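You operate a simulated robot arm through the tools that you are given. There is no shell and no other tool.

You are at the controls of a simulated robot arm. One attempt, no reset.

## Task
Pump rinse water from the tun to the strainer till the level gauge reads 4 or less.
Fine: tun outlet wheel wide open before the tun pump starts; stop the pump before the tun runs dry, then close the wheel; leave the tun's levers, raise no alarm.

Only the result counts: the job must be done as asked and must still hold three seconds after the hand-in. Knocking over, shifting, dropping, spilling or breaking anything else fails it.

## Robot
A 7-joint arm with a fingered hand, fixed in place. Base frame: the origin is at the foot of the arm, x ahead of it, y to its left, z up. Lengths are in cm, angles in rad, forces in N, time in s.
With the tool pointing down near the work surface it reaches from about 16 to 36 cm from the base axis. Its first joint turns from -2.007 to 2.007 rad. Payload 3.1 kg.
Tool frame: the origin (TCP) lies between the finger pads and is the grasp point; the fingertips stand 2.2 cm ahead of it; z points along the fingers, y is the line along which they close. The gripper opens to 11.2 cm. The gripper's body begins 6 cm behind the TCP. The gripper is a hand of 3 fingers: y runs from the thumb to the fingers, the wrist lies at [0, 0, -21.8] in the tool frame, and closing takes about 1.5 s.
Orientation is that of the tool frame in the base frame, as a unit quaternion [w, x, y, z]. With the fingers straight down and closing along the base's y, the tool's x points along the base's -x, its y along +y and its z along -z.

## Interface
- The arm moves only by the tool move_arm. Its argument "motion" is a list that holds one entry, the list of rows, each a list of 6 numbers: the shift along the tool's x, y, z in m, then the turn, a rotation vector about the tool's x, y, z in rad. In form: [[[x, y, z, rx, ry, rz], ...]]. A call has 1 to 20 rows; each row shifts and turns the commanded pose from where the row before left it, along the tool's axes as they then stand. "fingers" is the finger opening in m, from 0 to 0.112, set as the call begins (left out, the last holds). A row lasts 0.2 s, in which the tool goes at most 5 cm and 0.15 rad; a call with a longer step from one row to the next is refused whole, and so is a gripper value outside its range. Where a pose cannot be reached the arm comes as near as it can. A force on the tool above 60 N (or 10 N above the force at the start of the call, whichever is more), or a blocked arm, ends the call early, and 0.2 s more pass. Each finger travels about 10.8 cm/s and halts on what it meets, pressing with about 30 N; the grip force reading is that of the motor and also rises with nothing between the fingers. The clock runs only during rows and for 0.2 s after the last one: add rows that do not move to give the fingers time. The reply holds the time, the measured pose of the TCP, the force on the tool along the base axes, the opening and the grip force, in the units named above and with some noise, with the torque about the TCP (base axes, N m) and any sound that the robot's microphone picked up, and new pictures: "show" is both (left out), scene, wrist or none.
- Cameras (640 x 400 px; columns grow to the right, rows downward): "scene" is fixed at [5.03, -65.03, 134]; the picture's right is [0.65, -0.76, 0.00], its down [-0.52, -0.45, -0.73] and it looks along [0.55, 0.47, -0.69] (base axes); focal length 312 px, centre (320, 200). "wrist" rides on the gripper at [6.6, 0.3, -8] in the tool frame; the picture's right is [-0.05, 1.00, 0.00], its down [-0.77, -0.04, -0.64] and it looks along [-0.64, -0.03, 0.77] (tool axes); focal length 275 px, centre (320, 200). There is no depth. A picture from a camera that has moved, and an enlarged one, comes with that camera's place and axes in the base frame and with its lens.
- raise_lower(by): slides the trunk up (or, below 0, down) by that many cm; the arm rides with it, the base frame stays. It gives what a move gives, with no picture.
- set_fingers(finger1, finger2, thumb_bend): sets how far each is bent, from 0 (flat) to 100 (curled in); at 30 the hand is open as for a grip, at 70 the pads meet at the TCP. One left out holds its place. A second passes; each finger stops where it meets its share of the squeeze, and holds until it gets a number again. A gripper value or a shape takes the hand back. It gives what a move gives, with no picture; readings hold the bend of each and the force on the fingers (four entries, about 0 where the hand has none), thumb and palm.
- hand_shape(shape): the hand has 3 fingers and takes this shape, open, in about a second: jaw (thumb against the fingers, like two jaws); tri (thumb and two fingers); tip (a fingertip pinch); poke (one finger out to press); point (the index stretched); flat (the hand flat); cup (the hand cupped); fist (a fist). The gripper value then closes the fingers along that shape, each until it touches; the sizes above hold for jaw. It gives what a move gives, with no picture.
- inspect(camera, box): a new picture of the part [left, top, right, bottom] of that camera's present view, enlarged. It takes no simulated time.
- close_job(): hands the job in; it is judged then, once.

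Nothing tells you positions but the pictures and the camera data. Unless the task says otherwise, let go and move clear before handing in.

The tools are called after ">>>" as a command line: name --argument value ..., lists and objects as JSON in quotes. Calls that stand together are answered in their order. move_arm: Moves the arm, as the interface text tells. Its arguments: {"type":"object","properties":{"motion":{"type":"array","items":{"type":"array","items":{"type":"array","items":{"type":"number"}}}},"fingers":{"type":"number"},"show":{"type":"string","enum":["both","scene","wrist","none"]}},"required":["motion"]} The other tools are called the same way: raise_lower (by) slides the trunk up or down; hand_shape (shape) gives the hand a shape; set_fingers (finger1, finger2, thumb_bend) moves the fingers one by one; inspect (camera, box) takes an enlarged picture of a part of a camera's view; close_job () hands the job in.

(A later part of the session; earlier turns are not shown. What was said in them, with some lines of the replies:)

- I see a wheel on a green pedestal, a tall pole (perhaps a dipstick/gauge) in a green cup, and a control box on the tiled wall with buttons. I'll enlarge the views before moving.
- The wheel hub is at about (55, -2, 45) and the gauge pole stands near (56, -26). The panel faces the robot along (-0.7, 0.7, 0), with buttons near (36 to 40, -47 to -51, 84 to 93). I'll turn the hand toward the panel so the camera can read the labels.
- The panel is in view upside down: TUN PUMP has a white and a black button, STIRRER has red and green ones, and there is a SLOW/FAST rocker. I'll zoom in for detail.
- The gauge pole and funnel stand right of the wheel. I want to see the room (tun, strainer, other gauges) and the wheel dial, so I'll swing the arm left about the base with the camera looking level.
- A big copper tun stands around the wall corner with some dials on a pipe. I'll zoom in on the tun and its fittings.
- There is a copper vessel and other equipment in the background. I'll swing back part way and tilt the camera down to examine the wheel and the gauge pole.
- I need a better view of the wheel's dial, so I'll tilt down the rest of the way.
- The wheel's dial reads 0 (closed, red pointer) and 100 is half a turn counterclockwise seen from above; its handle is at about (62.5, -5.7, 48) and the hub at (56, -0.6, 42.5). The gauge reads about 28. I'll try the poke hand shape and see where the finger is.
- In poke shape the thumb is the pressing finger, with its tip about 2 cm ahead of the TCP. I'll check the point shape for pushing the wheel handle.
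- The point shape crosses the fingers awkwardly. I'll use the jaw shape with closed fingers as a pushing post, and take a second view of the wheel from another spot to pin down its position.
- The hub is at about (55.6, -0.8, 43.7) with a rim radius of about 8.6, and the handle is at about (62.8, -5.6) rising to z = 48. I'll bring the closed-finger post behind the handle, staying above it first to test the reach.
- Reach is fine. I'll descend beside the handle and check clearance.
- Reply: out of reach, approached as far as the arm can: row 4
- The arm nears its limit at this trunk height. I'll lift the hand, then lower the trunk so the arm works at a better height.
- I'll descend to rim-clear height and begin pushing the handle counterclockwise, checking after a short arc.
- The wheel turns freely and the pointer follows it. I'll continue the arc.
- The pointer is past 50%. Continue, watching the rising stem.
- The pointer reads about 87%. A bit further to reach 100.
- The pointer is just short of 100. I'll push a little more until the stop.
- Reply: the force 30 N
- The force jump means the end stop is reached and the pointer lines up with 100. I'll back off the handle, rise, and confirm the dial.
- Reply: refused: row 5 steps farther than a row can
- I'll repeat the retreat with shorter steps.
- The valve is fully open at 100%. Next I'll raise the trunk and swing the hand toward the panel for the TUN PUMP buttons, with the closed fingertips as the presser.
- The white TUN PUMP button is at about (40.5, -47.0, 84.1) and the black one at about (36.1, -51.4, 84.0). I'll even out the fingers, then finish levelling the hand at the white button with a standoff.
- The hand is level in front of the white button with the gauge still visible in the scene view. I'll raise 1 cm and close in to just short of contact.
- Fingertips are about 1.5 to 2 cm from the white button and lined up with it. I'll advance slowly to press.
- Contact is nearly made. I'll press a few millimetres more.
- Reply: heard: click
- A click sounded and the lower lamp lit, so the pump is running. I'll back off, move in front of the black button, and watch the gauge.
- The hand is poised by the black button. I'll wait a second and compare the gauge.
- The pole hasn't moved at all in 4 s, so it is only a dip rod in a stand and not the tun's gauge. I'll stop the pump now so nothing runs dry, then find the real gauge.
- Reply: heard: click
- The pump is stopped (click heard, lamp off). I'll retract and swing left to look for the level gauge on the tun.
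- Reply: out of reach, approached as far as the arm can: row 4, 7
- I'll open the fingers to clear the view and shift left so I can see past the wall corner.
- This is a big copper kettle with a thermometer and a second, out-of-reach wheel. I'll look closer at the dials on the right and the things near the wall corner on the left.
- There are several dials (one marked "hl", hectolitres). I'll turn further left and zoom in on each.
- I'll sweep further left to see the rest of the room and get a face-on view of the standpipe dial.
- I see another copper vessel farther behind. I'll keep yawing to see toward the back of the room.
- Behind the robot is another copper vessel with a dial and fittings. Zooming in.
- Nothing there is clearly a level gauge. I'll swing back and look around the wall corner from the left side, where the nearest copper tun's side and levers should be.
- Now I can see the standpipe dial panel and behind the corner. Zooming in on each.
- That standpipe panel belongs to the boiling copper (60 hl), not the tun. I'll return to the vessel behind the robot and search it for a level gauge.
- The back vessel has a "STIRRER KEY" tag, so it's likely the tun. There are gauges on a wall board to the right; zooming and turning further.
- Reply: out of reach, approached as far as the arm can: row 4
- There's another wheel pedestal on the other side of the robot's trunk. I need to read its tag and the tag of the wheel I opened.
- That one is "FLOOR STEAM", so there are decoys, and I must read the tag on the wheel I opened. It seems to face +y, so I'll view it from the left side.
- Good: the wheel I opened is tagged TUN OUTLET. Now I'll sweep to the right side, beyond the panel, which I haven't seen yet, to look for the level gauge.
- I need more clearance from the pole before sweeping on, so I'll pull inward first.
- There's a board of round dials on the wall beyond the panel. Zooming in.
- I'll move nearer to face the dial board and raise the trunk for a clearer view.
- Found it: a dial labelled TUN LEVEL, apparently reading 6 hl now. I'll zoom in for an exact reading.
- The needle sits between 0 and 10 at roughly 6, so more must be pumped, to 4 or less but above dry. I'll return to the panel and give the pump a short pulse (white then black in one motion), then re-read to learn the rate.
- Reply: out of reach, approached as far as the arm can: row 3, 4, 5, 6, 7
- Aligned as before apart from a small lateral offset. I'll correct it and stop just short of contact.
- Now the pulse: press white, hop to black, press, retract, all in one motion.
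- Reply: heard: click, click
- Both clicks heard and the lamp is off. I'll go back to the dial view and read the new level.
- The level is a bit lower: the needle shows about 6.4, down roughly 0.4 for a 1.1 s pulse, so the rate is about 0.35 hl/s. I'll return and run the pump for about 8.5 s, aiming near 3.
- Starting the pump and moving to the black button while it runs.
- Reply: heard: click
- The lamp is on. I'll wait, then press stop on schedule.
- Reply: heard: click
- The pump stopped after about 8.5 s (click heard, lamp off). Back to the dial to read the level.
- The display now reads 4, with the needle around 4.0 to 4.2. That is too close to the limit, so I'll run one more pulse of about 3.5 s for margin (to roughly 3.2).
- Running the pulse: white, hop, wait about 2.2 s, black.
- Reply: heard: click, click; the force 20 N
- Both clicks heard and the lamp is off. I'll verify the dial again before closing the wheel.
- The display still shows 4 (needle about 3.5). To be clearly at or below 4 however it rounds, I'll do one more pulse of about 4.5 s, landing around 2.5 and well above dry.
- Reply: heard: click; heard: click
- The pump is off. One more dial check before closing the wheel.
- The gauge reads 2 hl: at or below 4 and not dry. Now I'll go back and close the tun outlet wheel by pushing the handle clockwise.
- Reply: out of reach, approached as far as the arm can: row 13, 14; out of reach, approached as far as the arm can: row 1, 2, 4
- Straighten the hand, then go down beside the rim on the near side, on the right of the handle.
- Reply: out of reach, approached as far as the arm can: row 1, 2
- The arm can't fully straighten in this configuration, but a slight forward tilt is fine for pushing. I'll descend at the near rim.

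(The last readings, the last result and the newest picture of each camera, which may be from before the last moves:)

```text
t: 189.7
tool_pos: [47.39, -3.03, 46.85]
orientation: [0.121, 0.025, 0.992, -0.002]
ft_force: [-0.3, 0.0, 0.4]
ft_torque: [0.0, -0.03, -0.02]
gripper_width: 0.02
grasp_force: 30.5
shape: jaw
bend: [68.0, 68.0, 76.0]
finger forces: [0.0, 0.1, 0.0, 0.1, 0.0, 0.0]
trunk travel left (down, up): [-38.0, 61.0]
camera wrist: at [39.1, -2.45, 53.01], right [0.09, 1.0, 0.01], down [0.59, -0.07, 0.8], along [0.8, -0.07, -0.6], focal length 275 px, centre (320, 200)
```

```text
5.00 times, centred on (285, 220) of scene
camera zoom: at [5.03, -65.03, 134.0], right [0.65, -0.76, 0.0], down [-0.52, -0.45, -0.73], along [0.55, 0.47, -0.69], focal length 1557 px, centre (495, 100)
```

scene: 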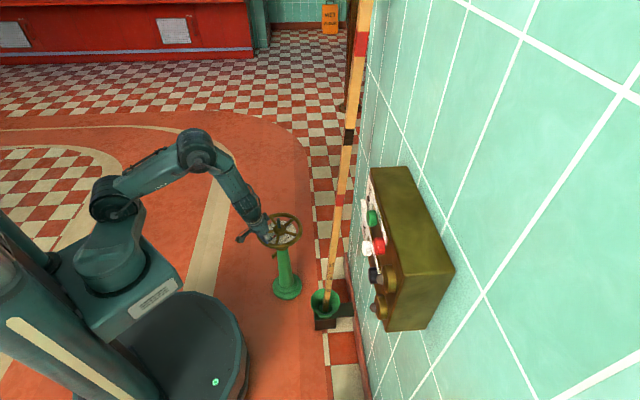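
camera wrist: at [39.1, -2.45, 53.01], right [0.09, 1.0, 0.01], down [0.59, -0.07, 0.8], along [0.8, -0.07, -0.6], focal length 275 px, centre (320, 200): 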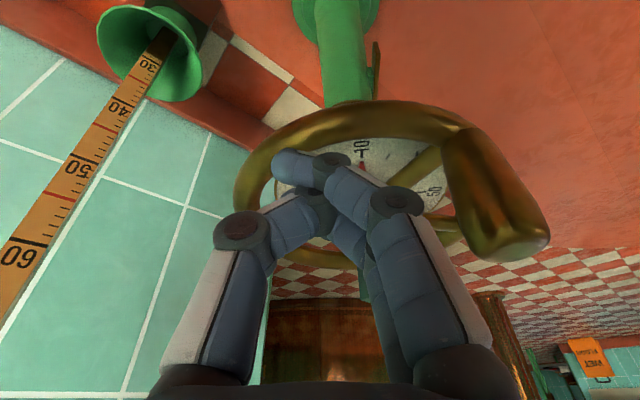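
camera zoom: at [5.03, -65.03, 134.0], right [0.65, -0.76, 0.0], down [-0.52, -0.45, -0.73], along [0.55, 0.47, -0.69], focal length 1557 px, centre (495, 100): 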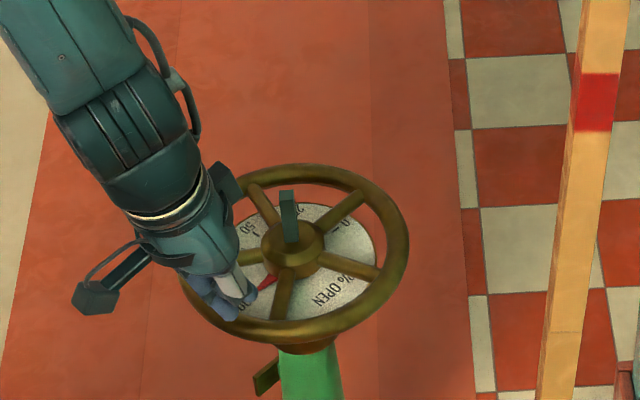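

Positioned. Pushing the handle clockwise now, first portion.

>>> move_arm --motion '[[[0.0032, 0.0143, -0.0008, 0, 0, 0], [0.0007, 0.0146, -0.0001, 0, 0, 0], [-0.0018, 0.0145, 0.0005, 0, 0, 0], [-0.0042, 0.014, 0.0011, 0, 0, 0], [-0.0064, 0.0131, 0.0016, 0, 0, 0], [-0.0086, 0.0117, 0.0021, 0, 0, 0], [-0.0104, 0.01, 0.0026, 0, 0, 0], [0, 0, 0, 0, 0, 0]]]'

>>> inspect --camera "scene" --box '[240, 180, 330, 260]'

```text
t: 191.5
tool_pos: [50.81, 5.85, 47.06]
orientation: [0.121, 0.024, 0.992, -0.001]
ft_force: [-3.7, -2.1, 0.1]
ft_torque: [0.02, -0.05, -0.03]
gripper_width: 0.03
grasp_force: 29.5
shape: jaw
bend: [68.0, 68.0, 77.0]
finger forces: [0.0, 12.0, 0.1, 0.0, 0.0, 0.0]
trunk travel left (down, up): [-38.0, 61.0]
camera wrist: at [42.53, 6.45, 53.23], right [0.09, 1.0, 0.01], down [0.59, -0.07, 0.8], along [0.8, -0.07, -0.6], focal length 275 px, centre (320, 200)
```

scene: 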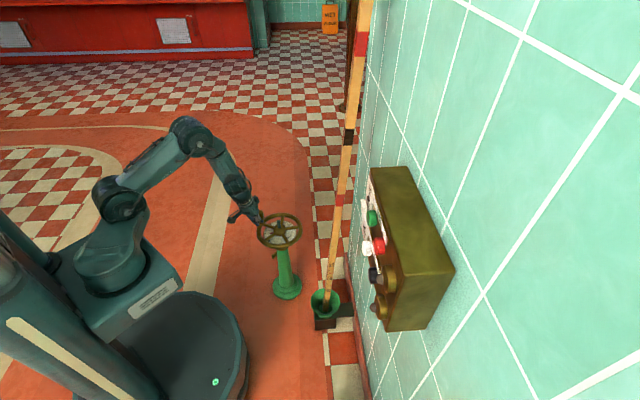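
wrist: 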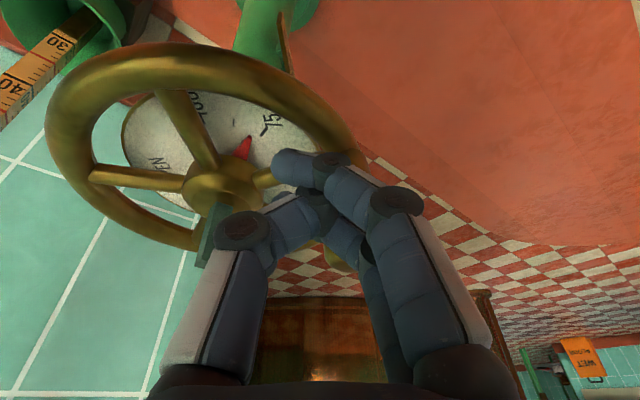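

```text
5.00 times, centred on (285, 220) of scene
camera zoom: at [5.03, -65.03, 134.0], right [0.65, -0.76, 0.0], down [-0.52, -0.45, -0.73], along [0.55, 0.47, -0.69], focal length 1557 px, centre (495, 100)
```

zoom: 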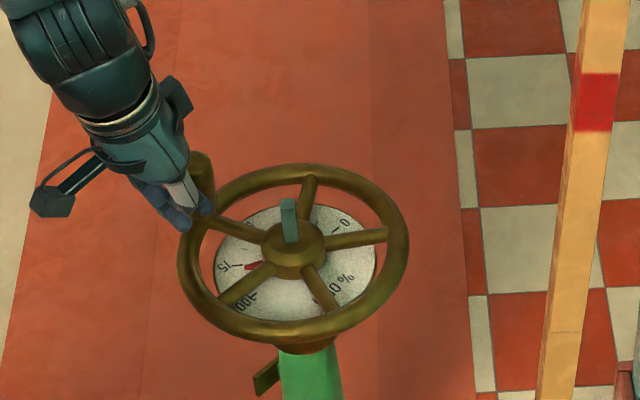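

The wheel is turning toward closed (about 80%). Continuing the arc.

>>> move_arm --motion '[[[-0.0119, 0.0079, 0.003, 0, 0, 0], [-0.0131, 0.0057, 0.0033, 0, 0, 0], [-0.0138, 0.0033, 0.0034, 0, 0, 0], [-0.0141, 0.0007, 0.0035, 0, 0, 0], [-0.0141, -0.0019, 0.0035, 0, 0, 0], [-0.0136, -0.0043, 0.0034, 0, 0, 0], [-0.0127, -0.0067, 0.0031, 0, 0, 0], [0, 0, 0, 0, 0, 0]]]'

>>> inspect --camera "scene" --box '[240, 180, 330, 260]'

```text
t: 193.3
tool_pos: [60.61, 5.85, 47.31]
orientation: [0.124, 0.022, 0.992, 0.0]
ft_force: [0.5, 1.5, -0.1]
ft_torque: [0.02, -0.02, 0.03]
gripper_width: 0.0
grasp_force: 30.1
shape: jaw
bend: [68.0, 69.0, 77.0]
finger forces: [0.1, 0.0, 0.0, 0.1, 0.0, 0.1]
trunk travel left (down, up): [-38.0, 61.0]
camera wrist: at [52.31, 6.44, 53.42], right [0.09, 1.0, 0.02], down [0.59, -0.07, 0.81], along [0.8, -0.06, -0.59], focal length 275 px, centre (320, 200)
```

scene: 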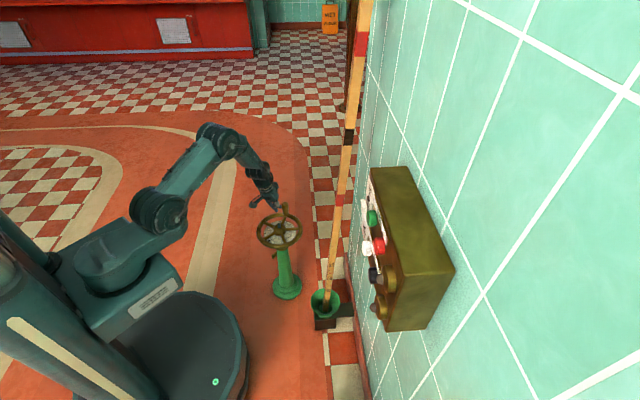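
wrist: 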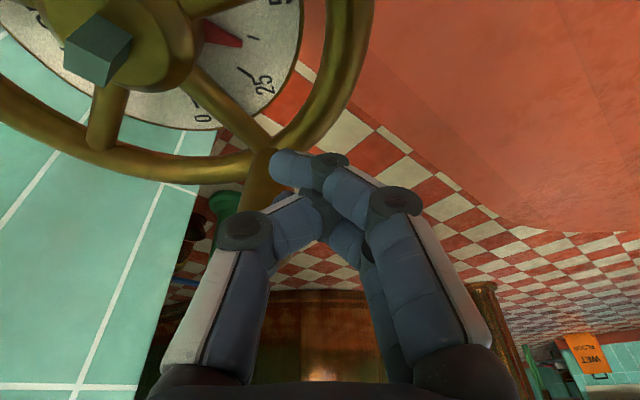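

```text
5.00 times, centred on (285, 220) of scene
camera zoom: at [5.03, -65.03, 134.0], right [0.65, -0.76, 0.0], down [-0.52, -0.45, -0.73], along [0.55, 0.47, -0.69], focal length 1557 px, centre (495, 100)
```

zoom: 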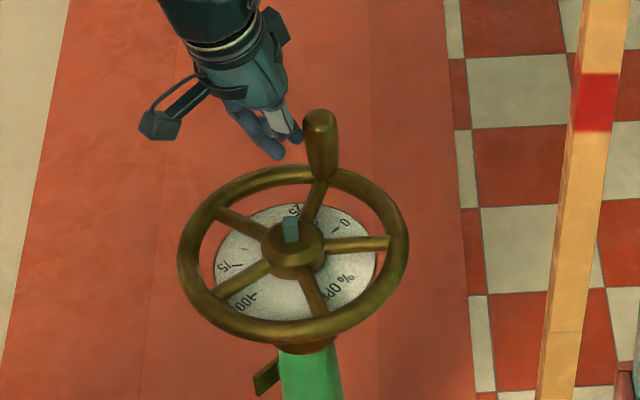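

About 35% now. Continuing.

>>> move_arm --motion '[[[-0.0095, -0.0085, 0.0035, 0, 0, 0], [-0.0085, -0.0107, 0.0028, 0, 0, 0], [-0.0077, -0.0123, 0.0019, 0, 0, 0], [-0.0055, -0.0135, 0.0013, 0, 0, 0], [-0.0032, -0.0143, 0.0008, 0, 0, 0], [0, 0, 0, 0, 0, 0]]]'

>>> inspect --camera "scene" --box '[240, 180, 330, 260]'

```text
t: 194.7
tool_pos: [63.57, -0.19, 46.93]
orientation: [0.122, 0.025, 0.992, -0.002]
ft_force: [-9.5, 6.2, 10.2]
ft_torque: [-0.34, -0.09, -0.25]
gripper_width: 0.01
grasp_force: 30.0
shape: jaw
bend: [68.0, 68.0, 77.0]
finger forces: [0.1, 0.1, 0.1, 0.0, 14.1, 0.1]
trunk travel left (down, up): [-38.0, 61.0]
camera wrist: at [55.32, 0.41, 53.22], right [0.09, 1.0, 0.01], down [0.59, -0.07, 0.8], along [0.8, -0.07, -0.59], focal length 275 px, centre (320, 200)
```

scene: 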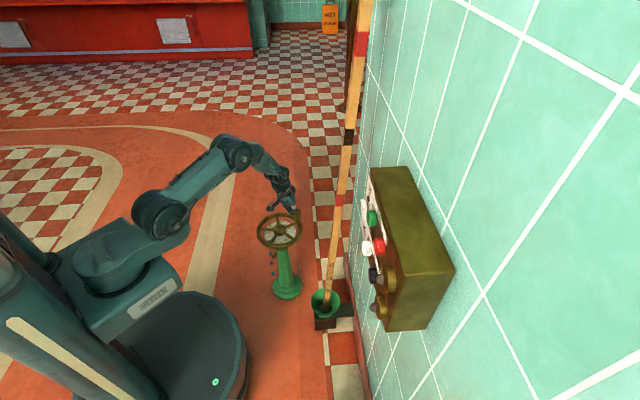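
wrist: 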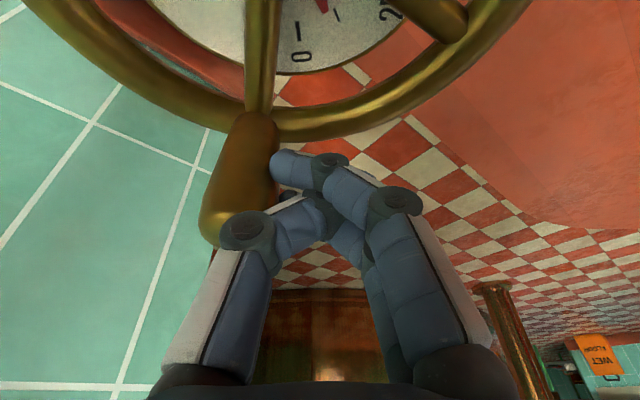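

```text
5.00 times, centred on (285, 220) of scene
camera zoom: at [5.03, -65.03, 134.0], right [0.65, -0.76, 0.0], down [-0.52, -0.45, -0.73], along [0.55, 0.47, -0.69], focal length 1557 px, centre (495, 100)
```

zoom: 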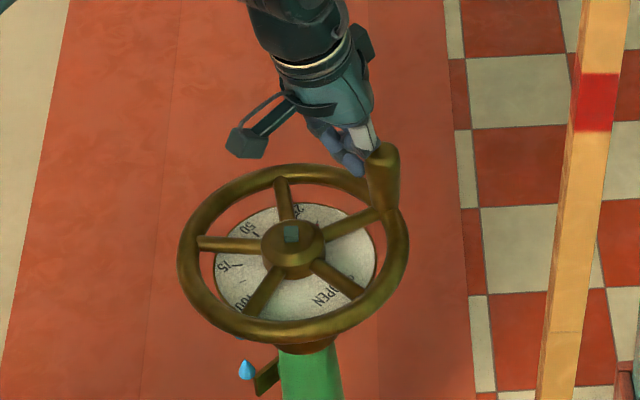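

The pointer is about 10% now, but I notice blue drops near the pedestal. Let me look closely before moving on.

>>> inspect --camera "scene" --box '[255, 235, 315, 305]'

>>> inspect --camera "scene" --box '[262, 205, 312, 250]'

>>> inspect --camera "wrist" --box '[200, 0, 420, 130]'

```text
5.71 times, centred on (285, 270) of scene
camera zoom: at [5.03, -65.03, 134.0], right [0.65, -0.76, 0.0], down [-0.52, -0.45, -0.73], along [0.55, 0.47, -0.69], focal length 1780 px, centre (520, -200)
```

zoom: 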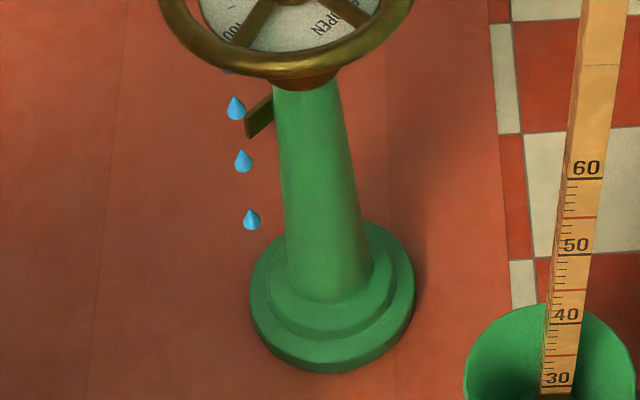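

```text
8.89 times, centred on (287, 228) of scene
camera zoom: at [5.03, -65.03, 134.0], right [0.65, -0.76, 0.0], down [-0.52, -0.45, -0.73], along [0.55, 0.47, -0.69], focal length 2769 px, centre (613, -44)
```

zoom: 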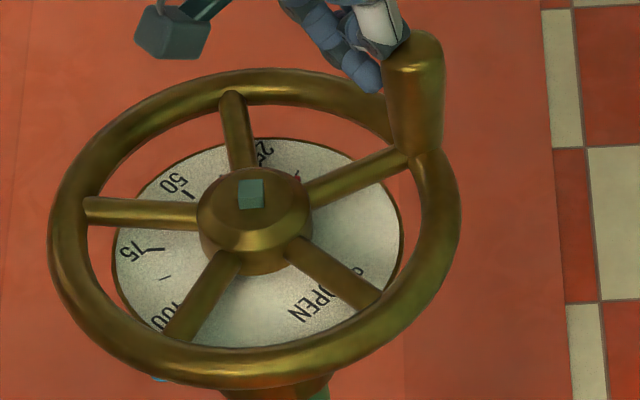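

```text
2.91 times, centred on (310, 65) of wrist
camera zoom: at [55.32, 0.41, 53.22], right [0.09, 1.0, 0.01], down [0.59, -0.07, 0.8], along [0.8, -0.07, -0.59], focal length 801 px, centre (349, 593)
```

zoom: 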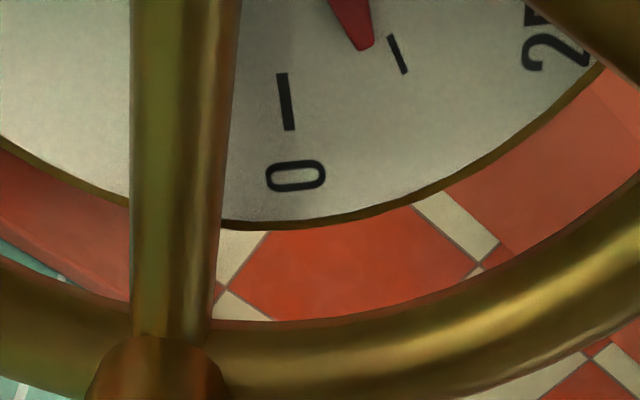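

The drops seem to be a drip at the valve while it's partly closed. I'll finish closing to the stop in small steps.

>>> move_arm --motion '[[[-0.0012, -0.007, -0.0012, 0, 0, 0], [-0.0012, -0.007, -0.0012, 0, 0, 0], [0.0004, -0.0073, -0.0002, 0, 0, 0], [0, 0, 0, 0, 0, 0]]]'

>>> inspect --camera "scene" --box '[255, 205, 315, 305]'

>>> inspect --camera "wrist" --box '[200, 0, 420, 130]'

```text
t: 195.7
tool_pos: [63.72, -2.25, 47.2]
orientation: [0.123, 0.025, 0.992, -0.003]
ft_force: [-3.3, 6.8, 6.0]
ft_torque: [-0.1, 0.03, -0.14]
gripper_width: 0.02
grasp_force: 30.2
shape: jaw
bend: [68.0, 69.0, 77.0]
finger forces: [6.8, 0.0, 0.1, 0.0, 5.5, 0.0]
trunk travel left (down, up): [-38.0, 61.0]
camera wrist: at [55.49, -1.69, 53.37], right [0.09, 1.0, 0.01], down [0.59, -0.07, 0.8], along [0.8, -0.07, -0.6], focal length 275 px, centre (320, 200)
```

scene: 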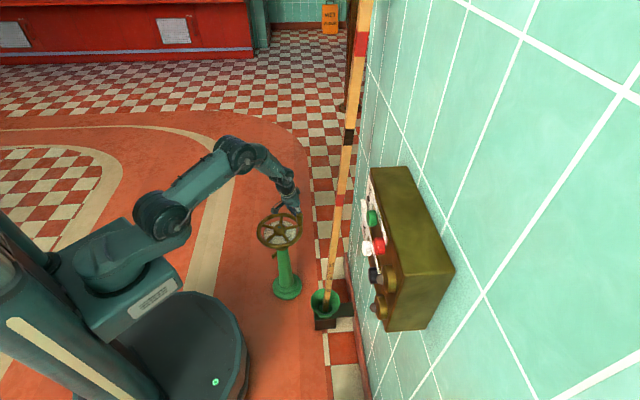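
wrist: 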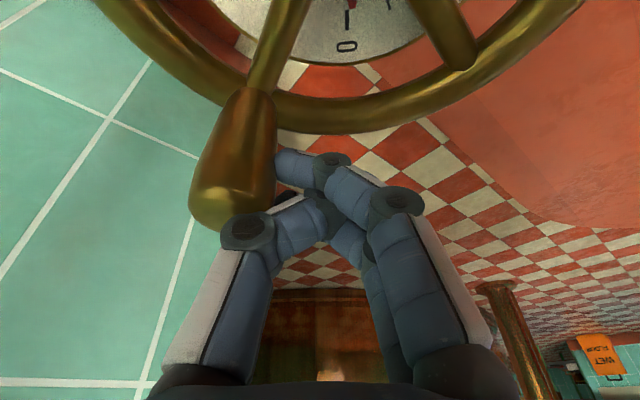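

```text
4.00 times, centred on (285, 255) of scene
camera zoom: at [5.03, -65.03, 134.0], right [0.65, -0.76, 0.0], down [-0.52, -0.45, -0.73], along [0.55, 0.47, -0.69], focal length 1246 px, centre (460, -20)
```

zoom: 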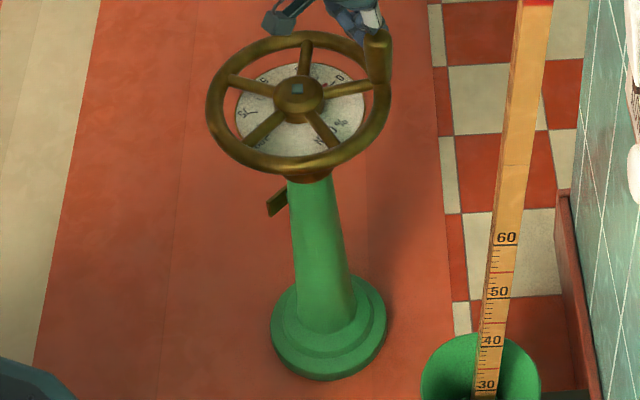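

```text
2.91 times, centred on (310, 65) of wrist
camera zoom: at [55.49, -1.69, 53.37], right [0.09, 1.0, 0.01], down [0.59, -0.07, 0.8], along [0.8, -0.07, -0.6], focal length 801 px, centre (349, 593)
```

zoom: 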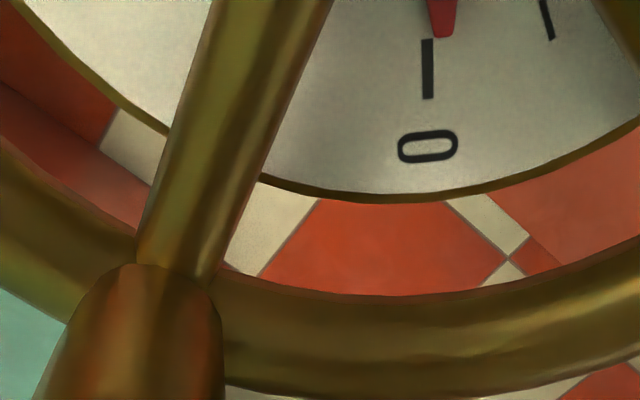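

The drops are gone and the pointer is nearly at 0. Pressing on to the stop.

>>> move_arm --motion '[[[0.0006, -0.005, -0.0002, 0, 0, 0], [0.0006, -0.004, -0.0002, 0, 0, 0], [0, 0, 0, 0, 0, 0]]]' --show "none"

>>> inspect --camera "wrist" --box '[250, 0, 430, 100]'

```text
t: 196.5
tool_pos: [63.54, -3.12, 47.31]
orientation: [0.123, 0.023, 0.992, -0.002]
ft_force: [0.6, 19.6, 8.2]
ft_torque: [-0.05, 0.11, -0.11]
gripper_width: 0.01
grasp_force: 29.9
shape: jaw
bend: [67.0, 69.0, 77.0]
finger forces: [15.4, 0.0, 0.0, 0.1, 15.7, 0.0]
trunk travel left (down, up): [-38.0, 61.0]
```

```text
3.56 times, centred on (340, 50) of wrist
camera zoom: at [55.36, -2.51, 53.49], right [0.09, 1.0, 0.01], down [0.59, -0.07, 0.8], along [0.8, -0.07, -0.59], focal length 979 px, centre (249, 733)
```

zoom: 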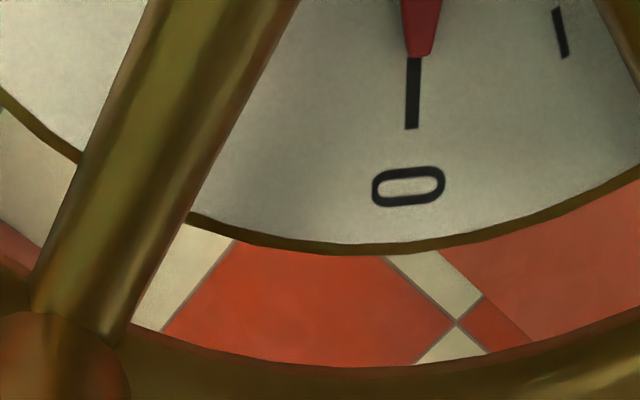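

>>> move_arm --motion '[[[0.0004, -0.003, 0, 0, 0, 0], [0, 0, 0, 0, 0, 0]]]' --show "none"

>>> inspect --camera "wrist" --box '[250, 0, 430, 100]'

```text
t: 197.1
tool_pos: [63.48, -3.32, 47.54]
orientation: [0.124, 0.023, 0.992, -0.002]
ft_force: [7.2, 28.6, 15.5]
ft_torque: [-0.07, 0.2, -0.11]
gripper_width: 0.02
grasp_force: 29.8
shape: jaw
bend: [66.0, 69.0, 76.0]
finger forces: [19.9, 0.0, 0.0, 0.0, 21.7, 0.1]
trunk travel left (down, up): [-38.0, 61.0]
```

```text
3.56 times, centred on (340, 50) of wrist
camera zoom: at [55.26, -2.84, 53.57], right [0.09, 1.0, 0.01], down [0.59, -0.06, 0.81], along [0.8, -0.07, -0.59], focal length 979 px, centre (249, 733)
```

zoom: 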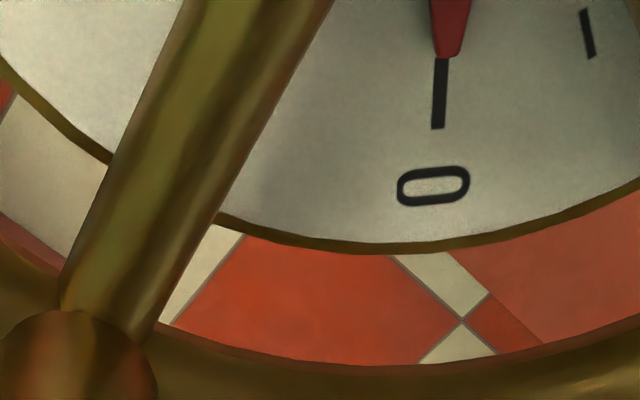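

The wheel is hard against its closed stop with the pointer on 0. I'll back off the handle, rise, and pull clear.

>>> move_arm --motion '[[[0, 0.01, 0, 0, 0, 0], [0, 0.015, -0.002, 0, 0, 0], [-0.008, 0, -0.034, 0, 0, 0], [-0.008, 0, -0.034, 0, 0, 0], [-0.008, 0, -0.034, 0, 0, 0], [-0.008, 0, -0.034, 0, 0, 0], [0.038, 0, -0.01, 0, 0, 0], [0.038, 0, -0.01, 0, 0, 0], [0.038, 0, -0.01, 0, 0, 0], [0.038, 0, -0.01, 0, 0, 0], [0, 0, 0, 0, 0, 0]]]'

>>> inspect --camera "scene" --box '[255, 200, 345, 310]'

>>> inspect --camera "scene" --box '[262, 210, 302, 250]'

>>> inspect --camera "scene" --box '[340, 160, 460, 335]'

```text
t: 199.5
tool_pos: [47.87, -0.1, 61.87]
orientation: [0.121, 0.024, 0.992, -0.002]
ft_force: [0.4, -0.1, -0.8]
ft_torque: [0.01, -0.01, 0.01]
gripper_width: 0.01
grasp_force: 29.8
shape: jaw
bend: [68.0, 69.0, 77.0]
finger forces: [0.0, 0.1, 0.0, 0.0, 0.0, 0.1]
trunk travel left (down, up): [-38.0, 61.0]
camera wrist: at [39.53, 0.49, 68.03], right [0.09, 1.0, 0.01], down [0.59, -0.07, 0.8], along [0.8, -0.07, -0.6], focal length 275 px, centre (320, 200)
```

scene: 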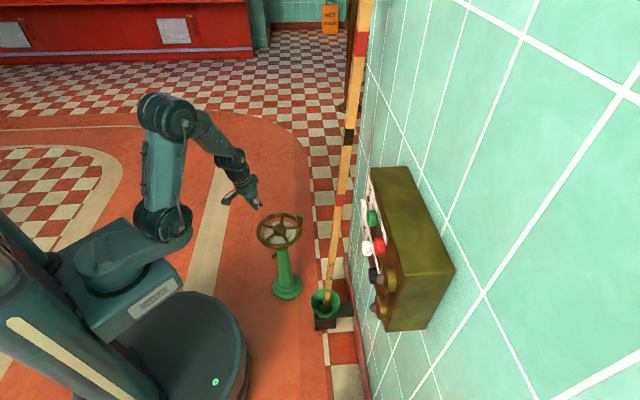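
wrist: 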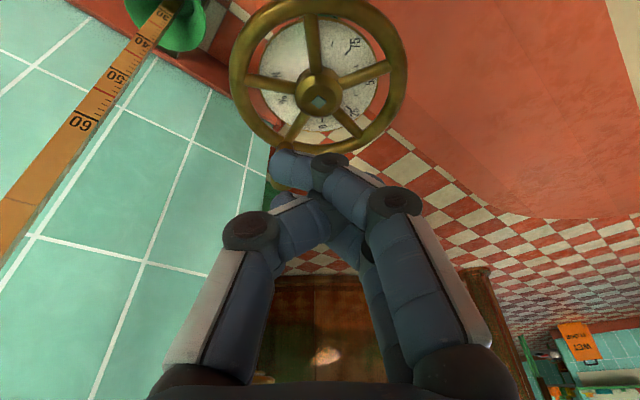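

```text
3.64 times, centred on (300, 255) of scene
camera zoom: at [5.03, -65.03, 134.0], right [0.65, -0.76, 0.0], down [-0.52, -0.45, -0.73], along [0.55, 0.47, -0.69], focal length 1133 px, centre (393, 0)
```

zoom: 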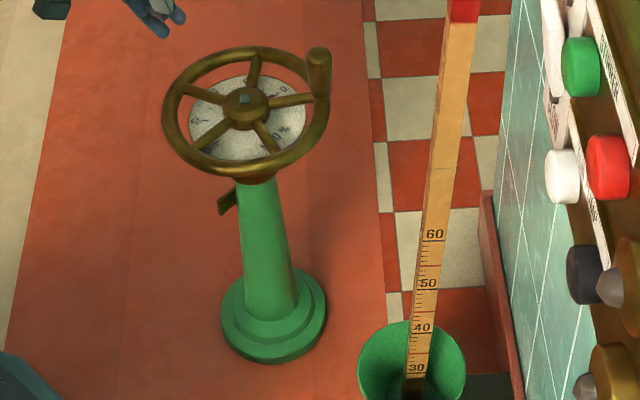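

```text
10.00 times, centred on (282, 230) of scene
camera zoom: at [5.03, -65.03, 134.0], right [0.65, -0.76, 0.0], down [-0.52, -0.45, -0.73], along [0.55, 0.47, -0.69], focal length 3115 px, centre (700, -100)
```

zoom: 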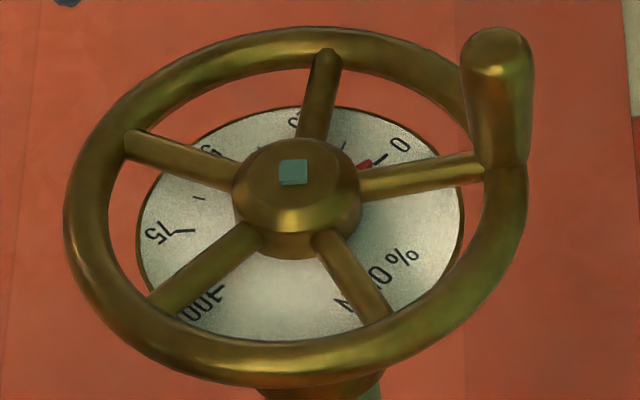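

```text
2.29 times, centred on (400, 248) of scene
camera zoom: at [5.03, -65.03, 134.0], right [0.65, -0.76, 0.0], down [-0.52, -0.45, -0.73], along [0.55, 0.47, -0.69], focal length 712 px, centre (137, 91)
```

zoom: 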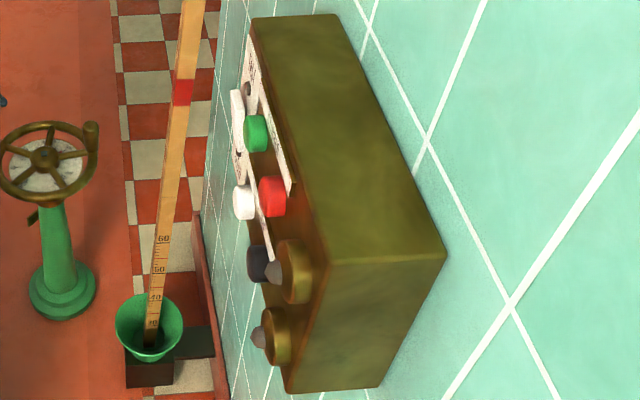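

>>> inspect --camera "wrist" --box '[270, 60, 370, 150]'

>>> move_arm --motion '[[[0.03, 0, -0.02, 0, 0, 0], [0.03, 0, -0.02, 0, 0, 0], [0.02, 0.02, -0.02, 0, 0, 0], [0, 0, 0, 0, 0, 0], [0, 0, 0, 0, 0, 0], [0, 0, 0, 0, 0, 0], [0, 0, 0, 0, 0, 0], [0, 0, 0, 0, 0, 0]]]' --fingers 0.112

>>> inspect --camera "wrist" --box '[280, 20, 400, 130]'

```text
4.44 times, centred on (320, 105) of wrist
camera zoom: at [39.53, 0.49, 68.03], right [0.09, 1.0, 0.01], down [0.59, -0.07, 0.8], along [0.8, -0.07, -0.6], focal length 1224 px, centre (320, 622)
```

zoom: 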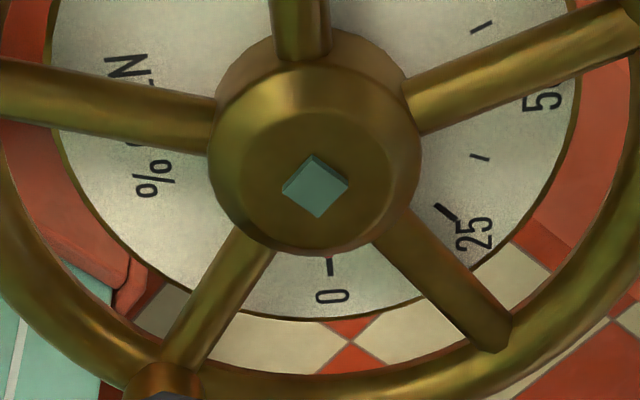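

```text
t: 201.3
tool_pos: [38.59, 2.31, 65.86]
orientation: [0.121, 0.025, 0.992, -0.002]
ft_force: [0.8, -0.2, -0.9]
ft_torque: [-0.02, 0.04, 0.04]
gripper_width: 11.19
grasp_force: 0.1
shape: jaw
bend: [30.0, 30.0, 30.0]
finger forces: [0.0, 0.0, 0.0, 0.1, 0.1, 0.0]
trunk travel left (down, up): [-38.0, 61.0]
camera wrist: at [30.34, 2.79, 71.92], right [0.09, 1.0, 0.01], down [0.59, -0.07, 0.8], along [0.8, -0.07, -0.6], focal length 275 px, centre (320, 200)
```

scene: 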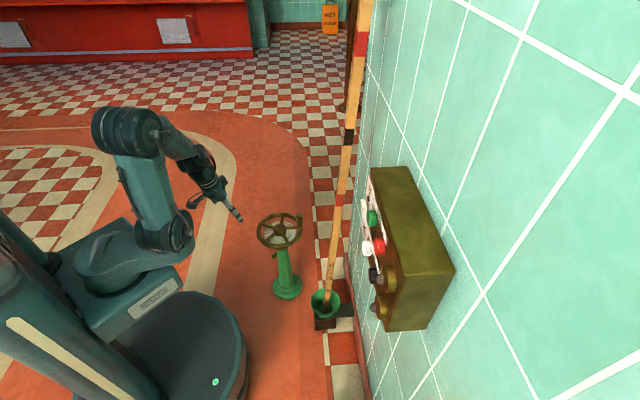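
wrist: 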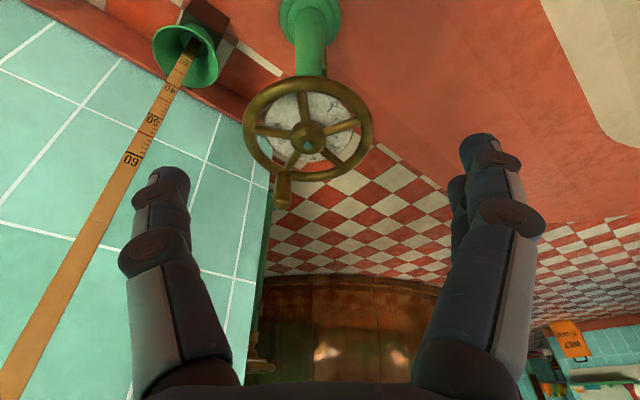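

```text
3.64 times, centred on (340, 75) of wrist
camera zoom: at [30.34, 2.79, 71.92], right [0.09, 1.0, 0.01], down [0.59, -0.07, 0.8], along [0.8, -0.07, -0.6], focal length 1001 px, centre (247, 654)
```

zoom: 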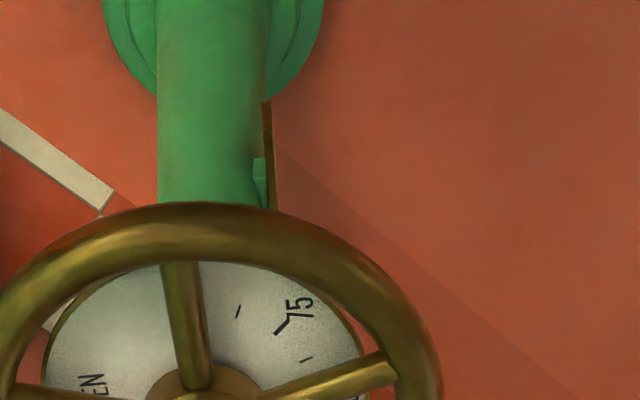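

The tun level reads 2 hl, the pump is stopped with its lamp off, the tun outlet wheel is back on 0, and the hand is open and clear. I'm handing the job in.

>>> close_job

```text
The job is handed in.
```

The tun is pumped down and I've handed the job in. The TUN LEVEL dial read 2 hl after the last pump run, so it is under the limit of 4 and the tun did not run dry. I took that reading before closing the wheel and didn't go back for another.

- **Outlet wheel:** I turned it fully open, to the 100 mark, before the pump first started. After the last stop I closed it hard against its stop, on the 0 mark.
- **Pump:** I ran it in five short bursts rather than one. I couldn't see the level dial from the panel, so I had to stop and go look between bursts. The pump is now off and its lamp is out.
- **First burst:** I ran this one for about 5 seconds before I had found the real level gauge. I had taken the marked pole in the funnel for it. I stopped the pump as soon as the pole didn't move, and the dial read about 6 hl when I found it.
- **Drips:** A few drops fell by the wheel's pedestal when it was about 10% open. They had stopped by the time it was nearly shut.
- **Levers and alarm:** I didn't touch the tun's levers, the stirrer buttons or the slow/fast switch. The only sounds picked up were button clicks, with no alarm.
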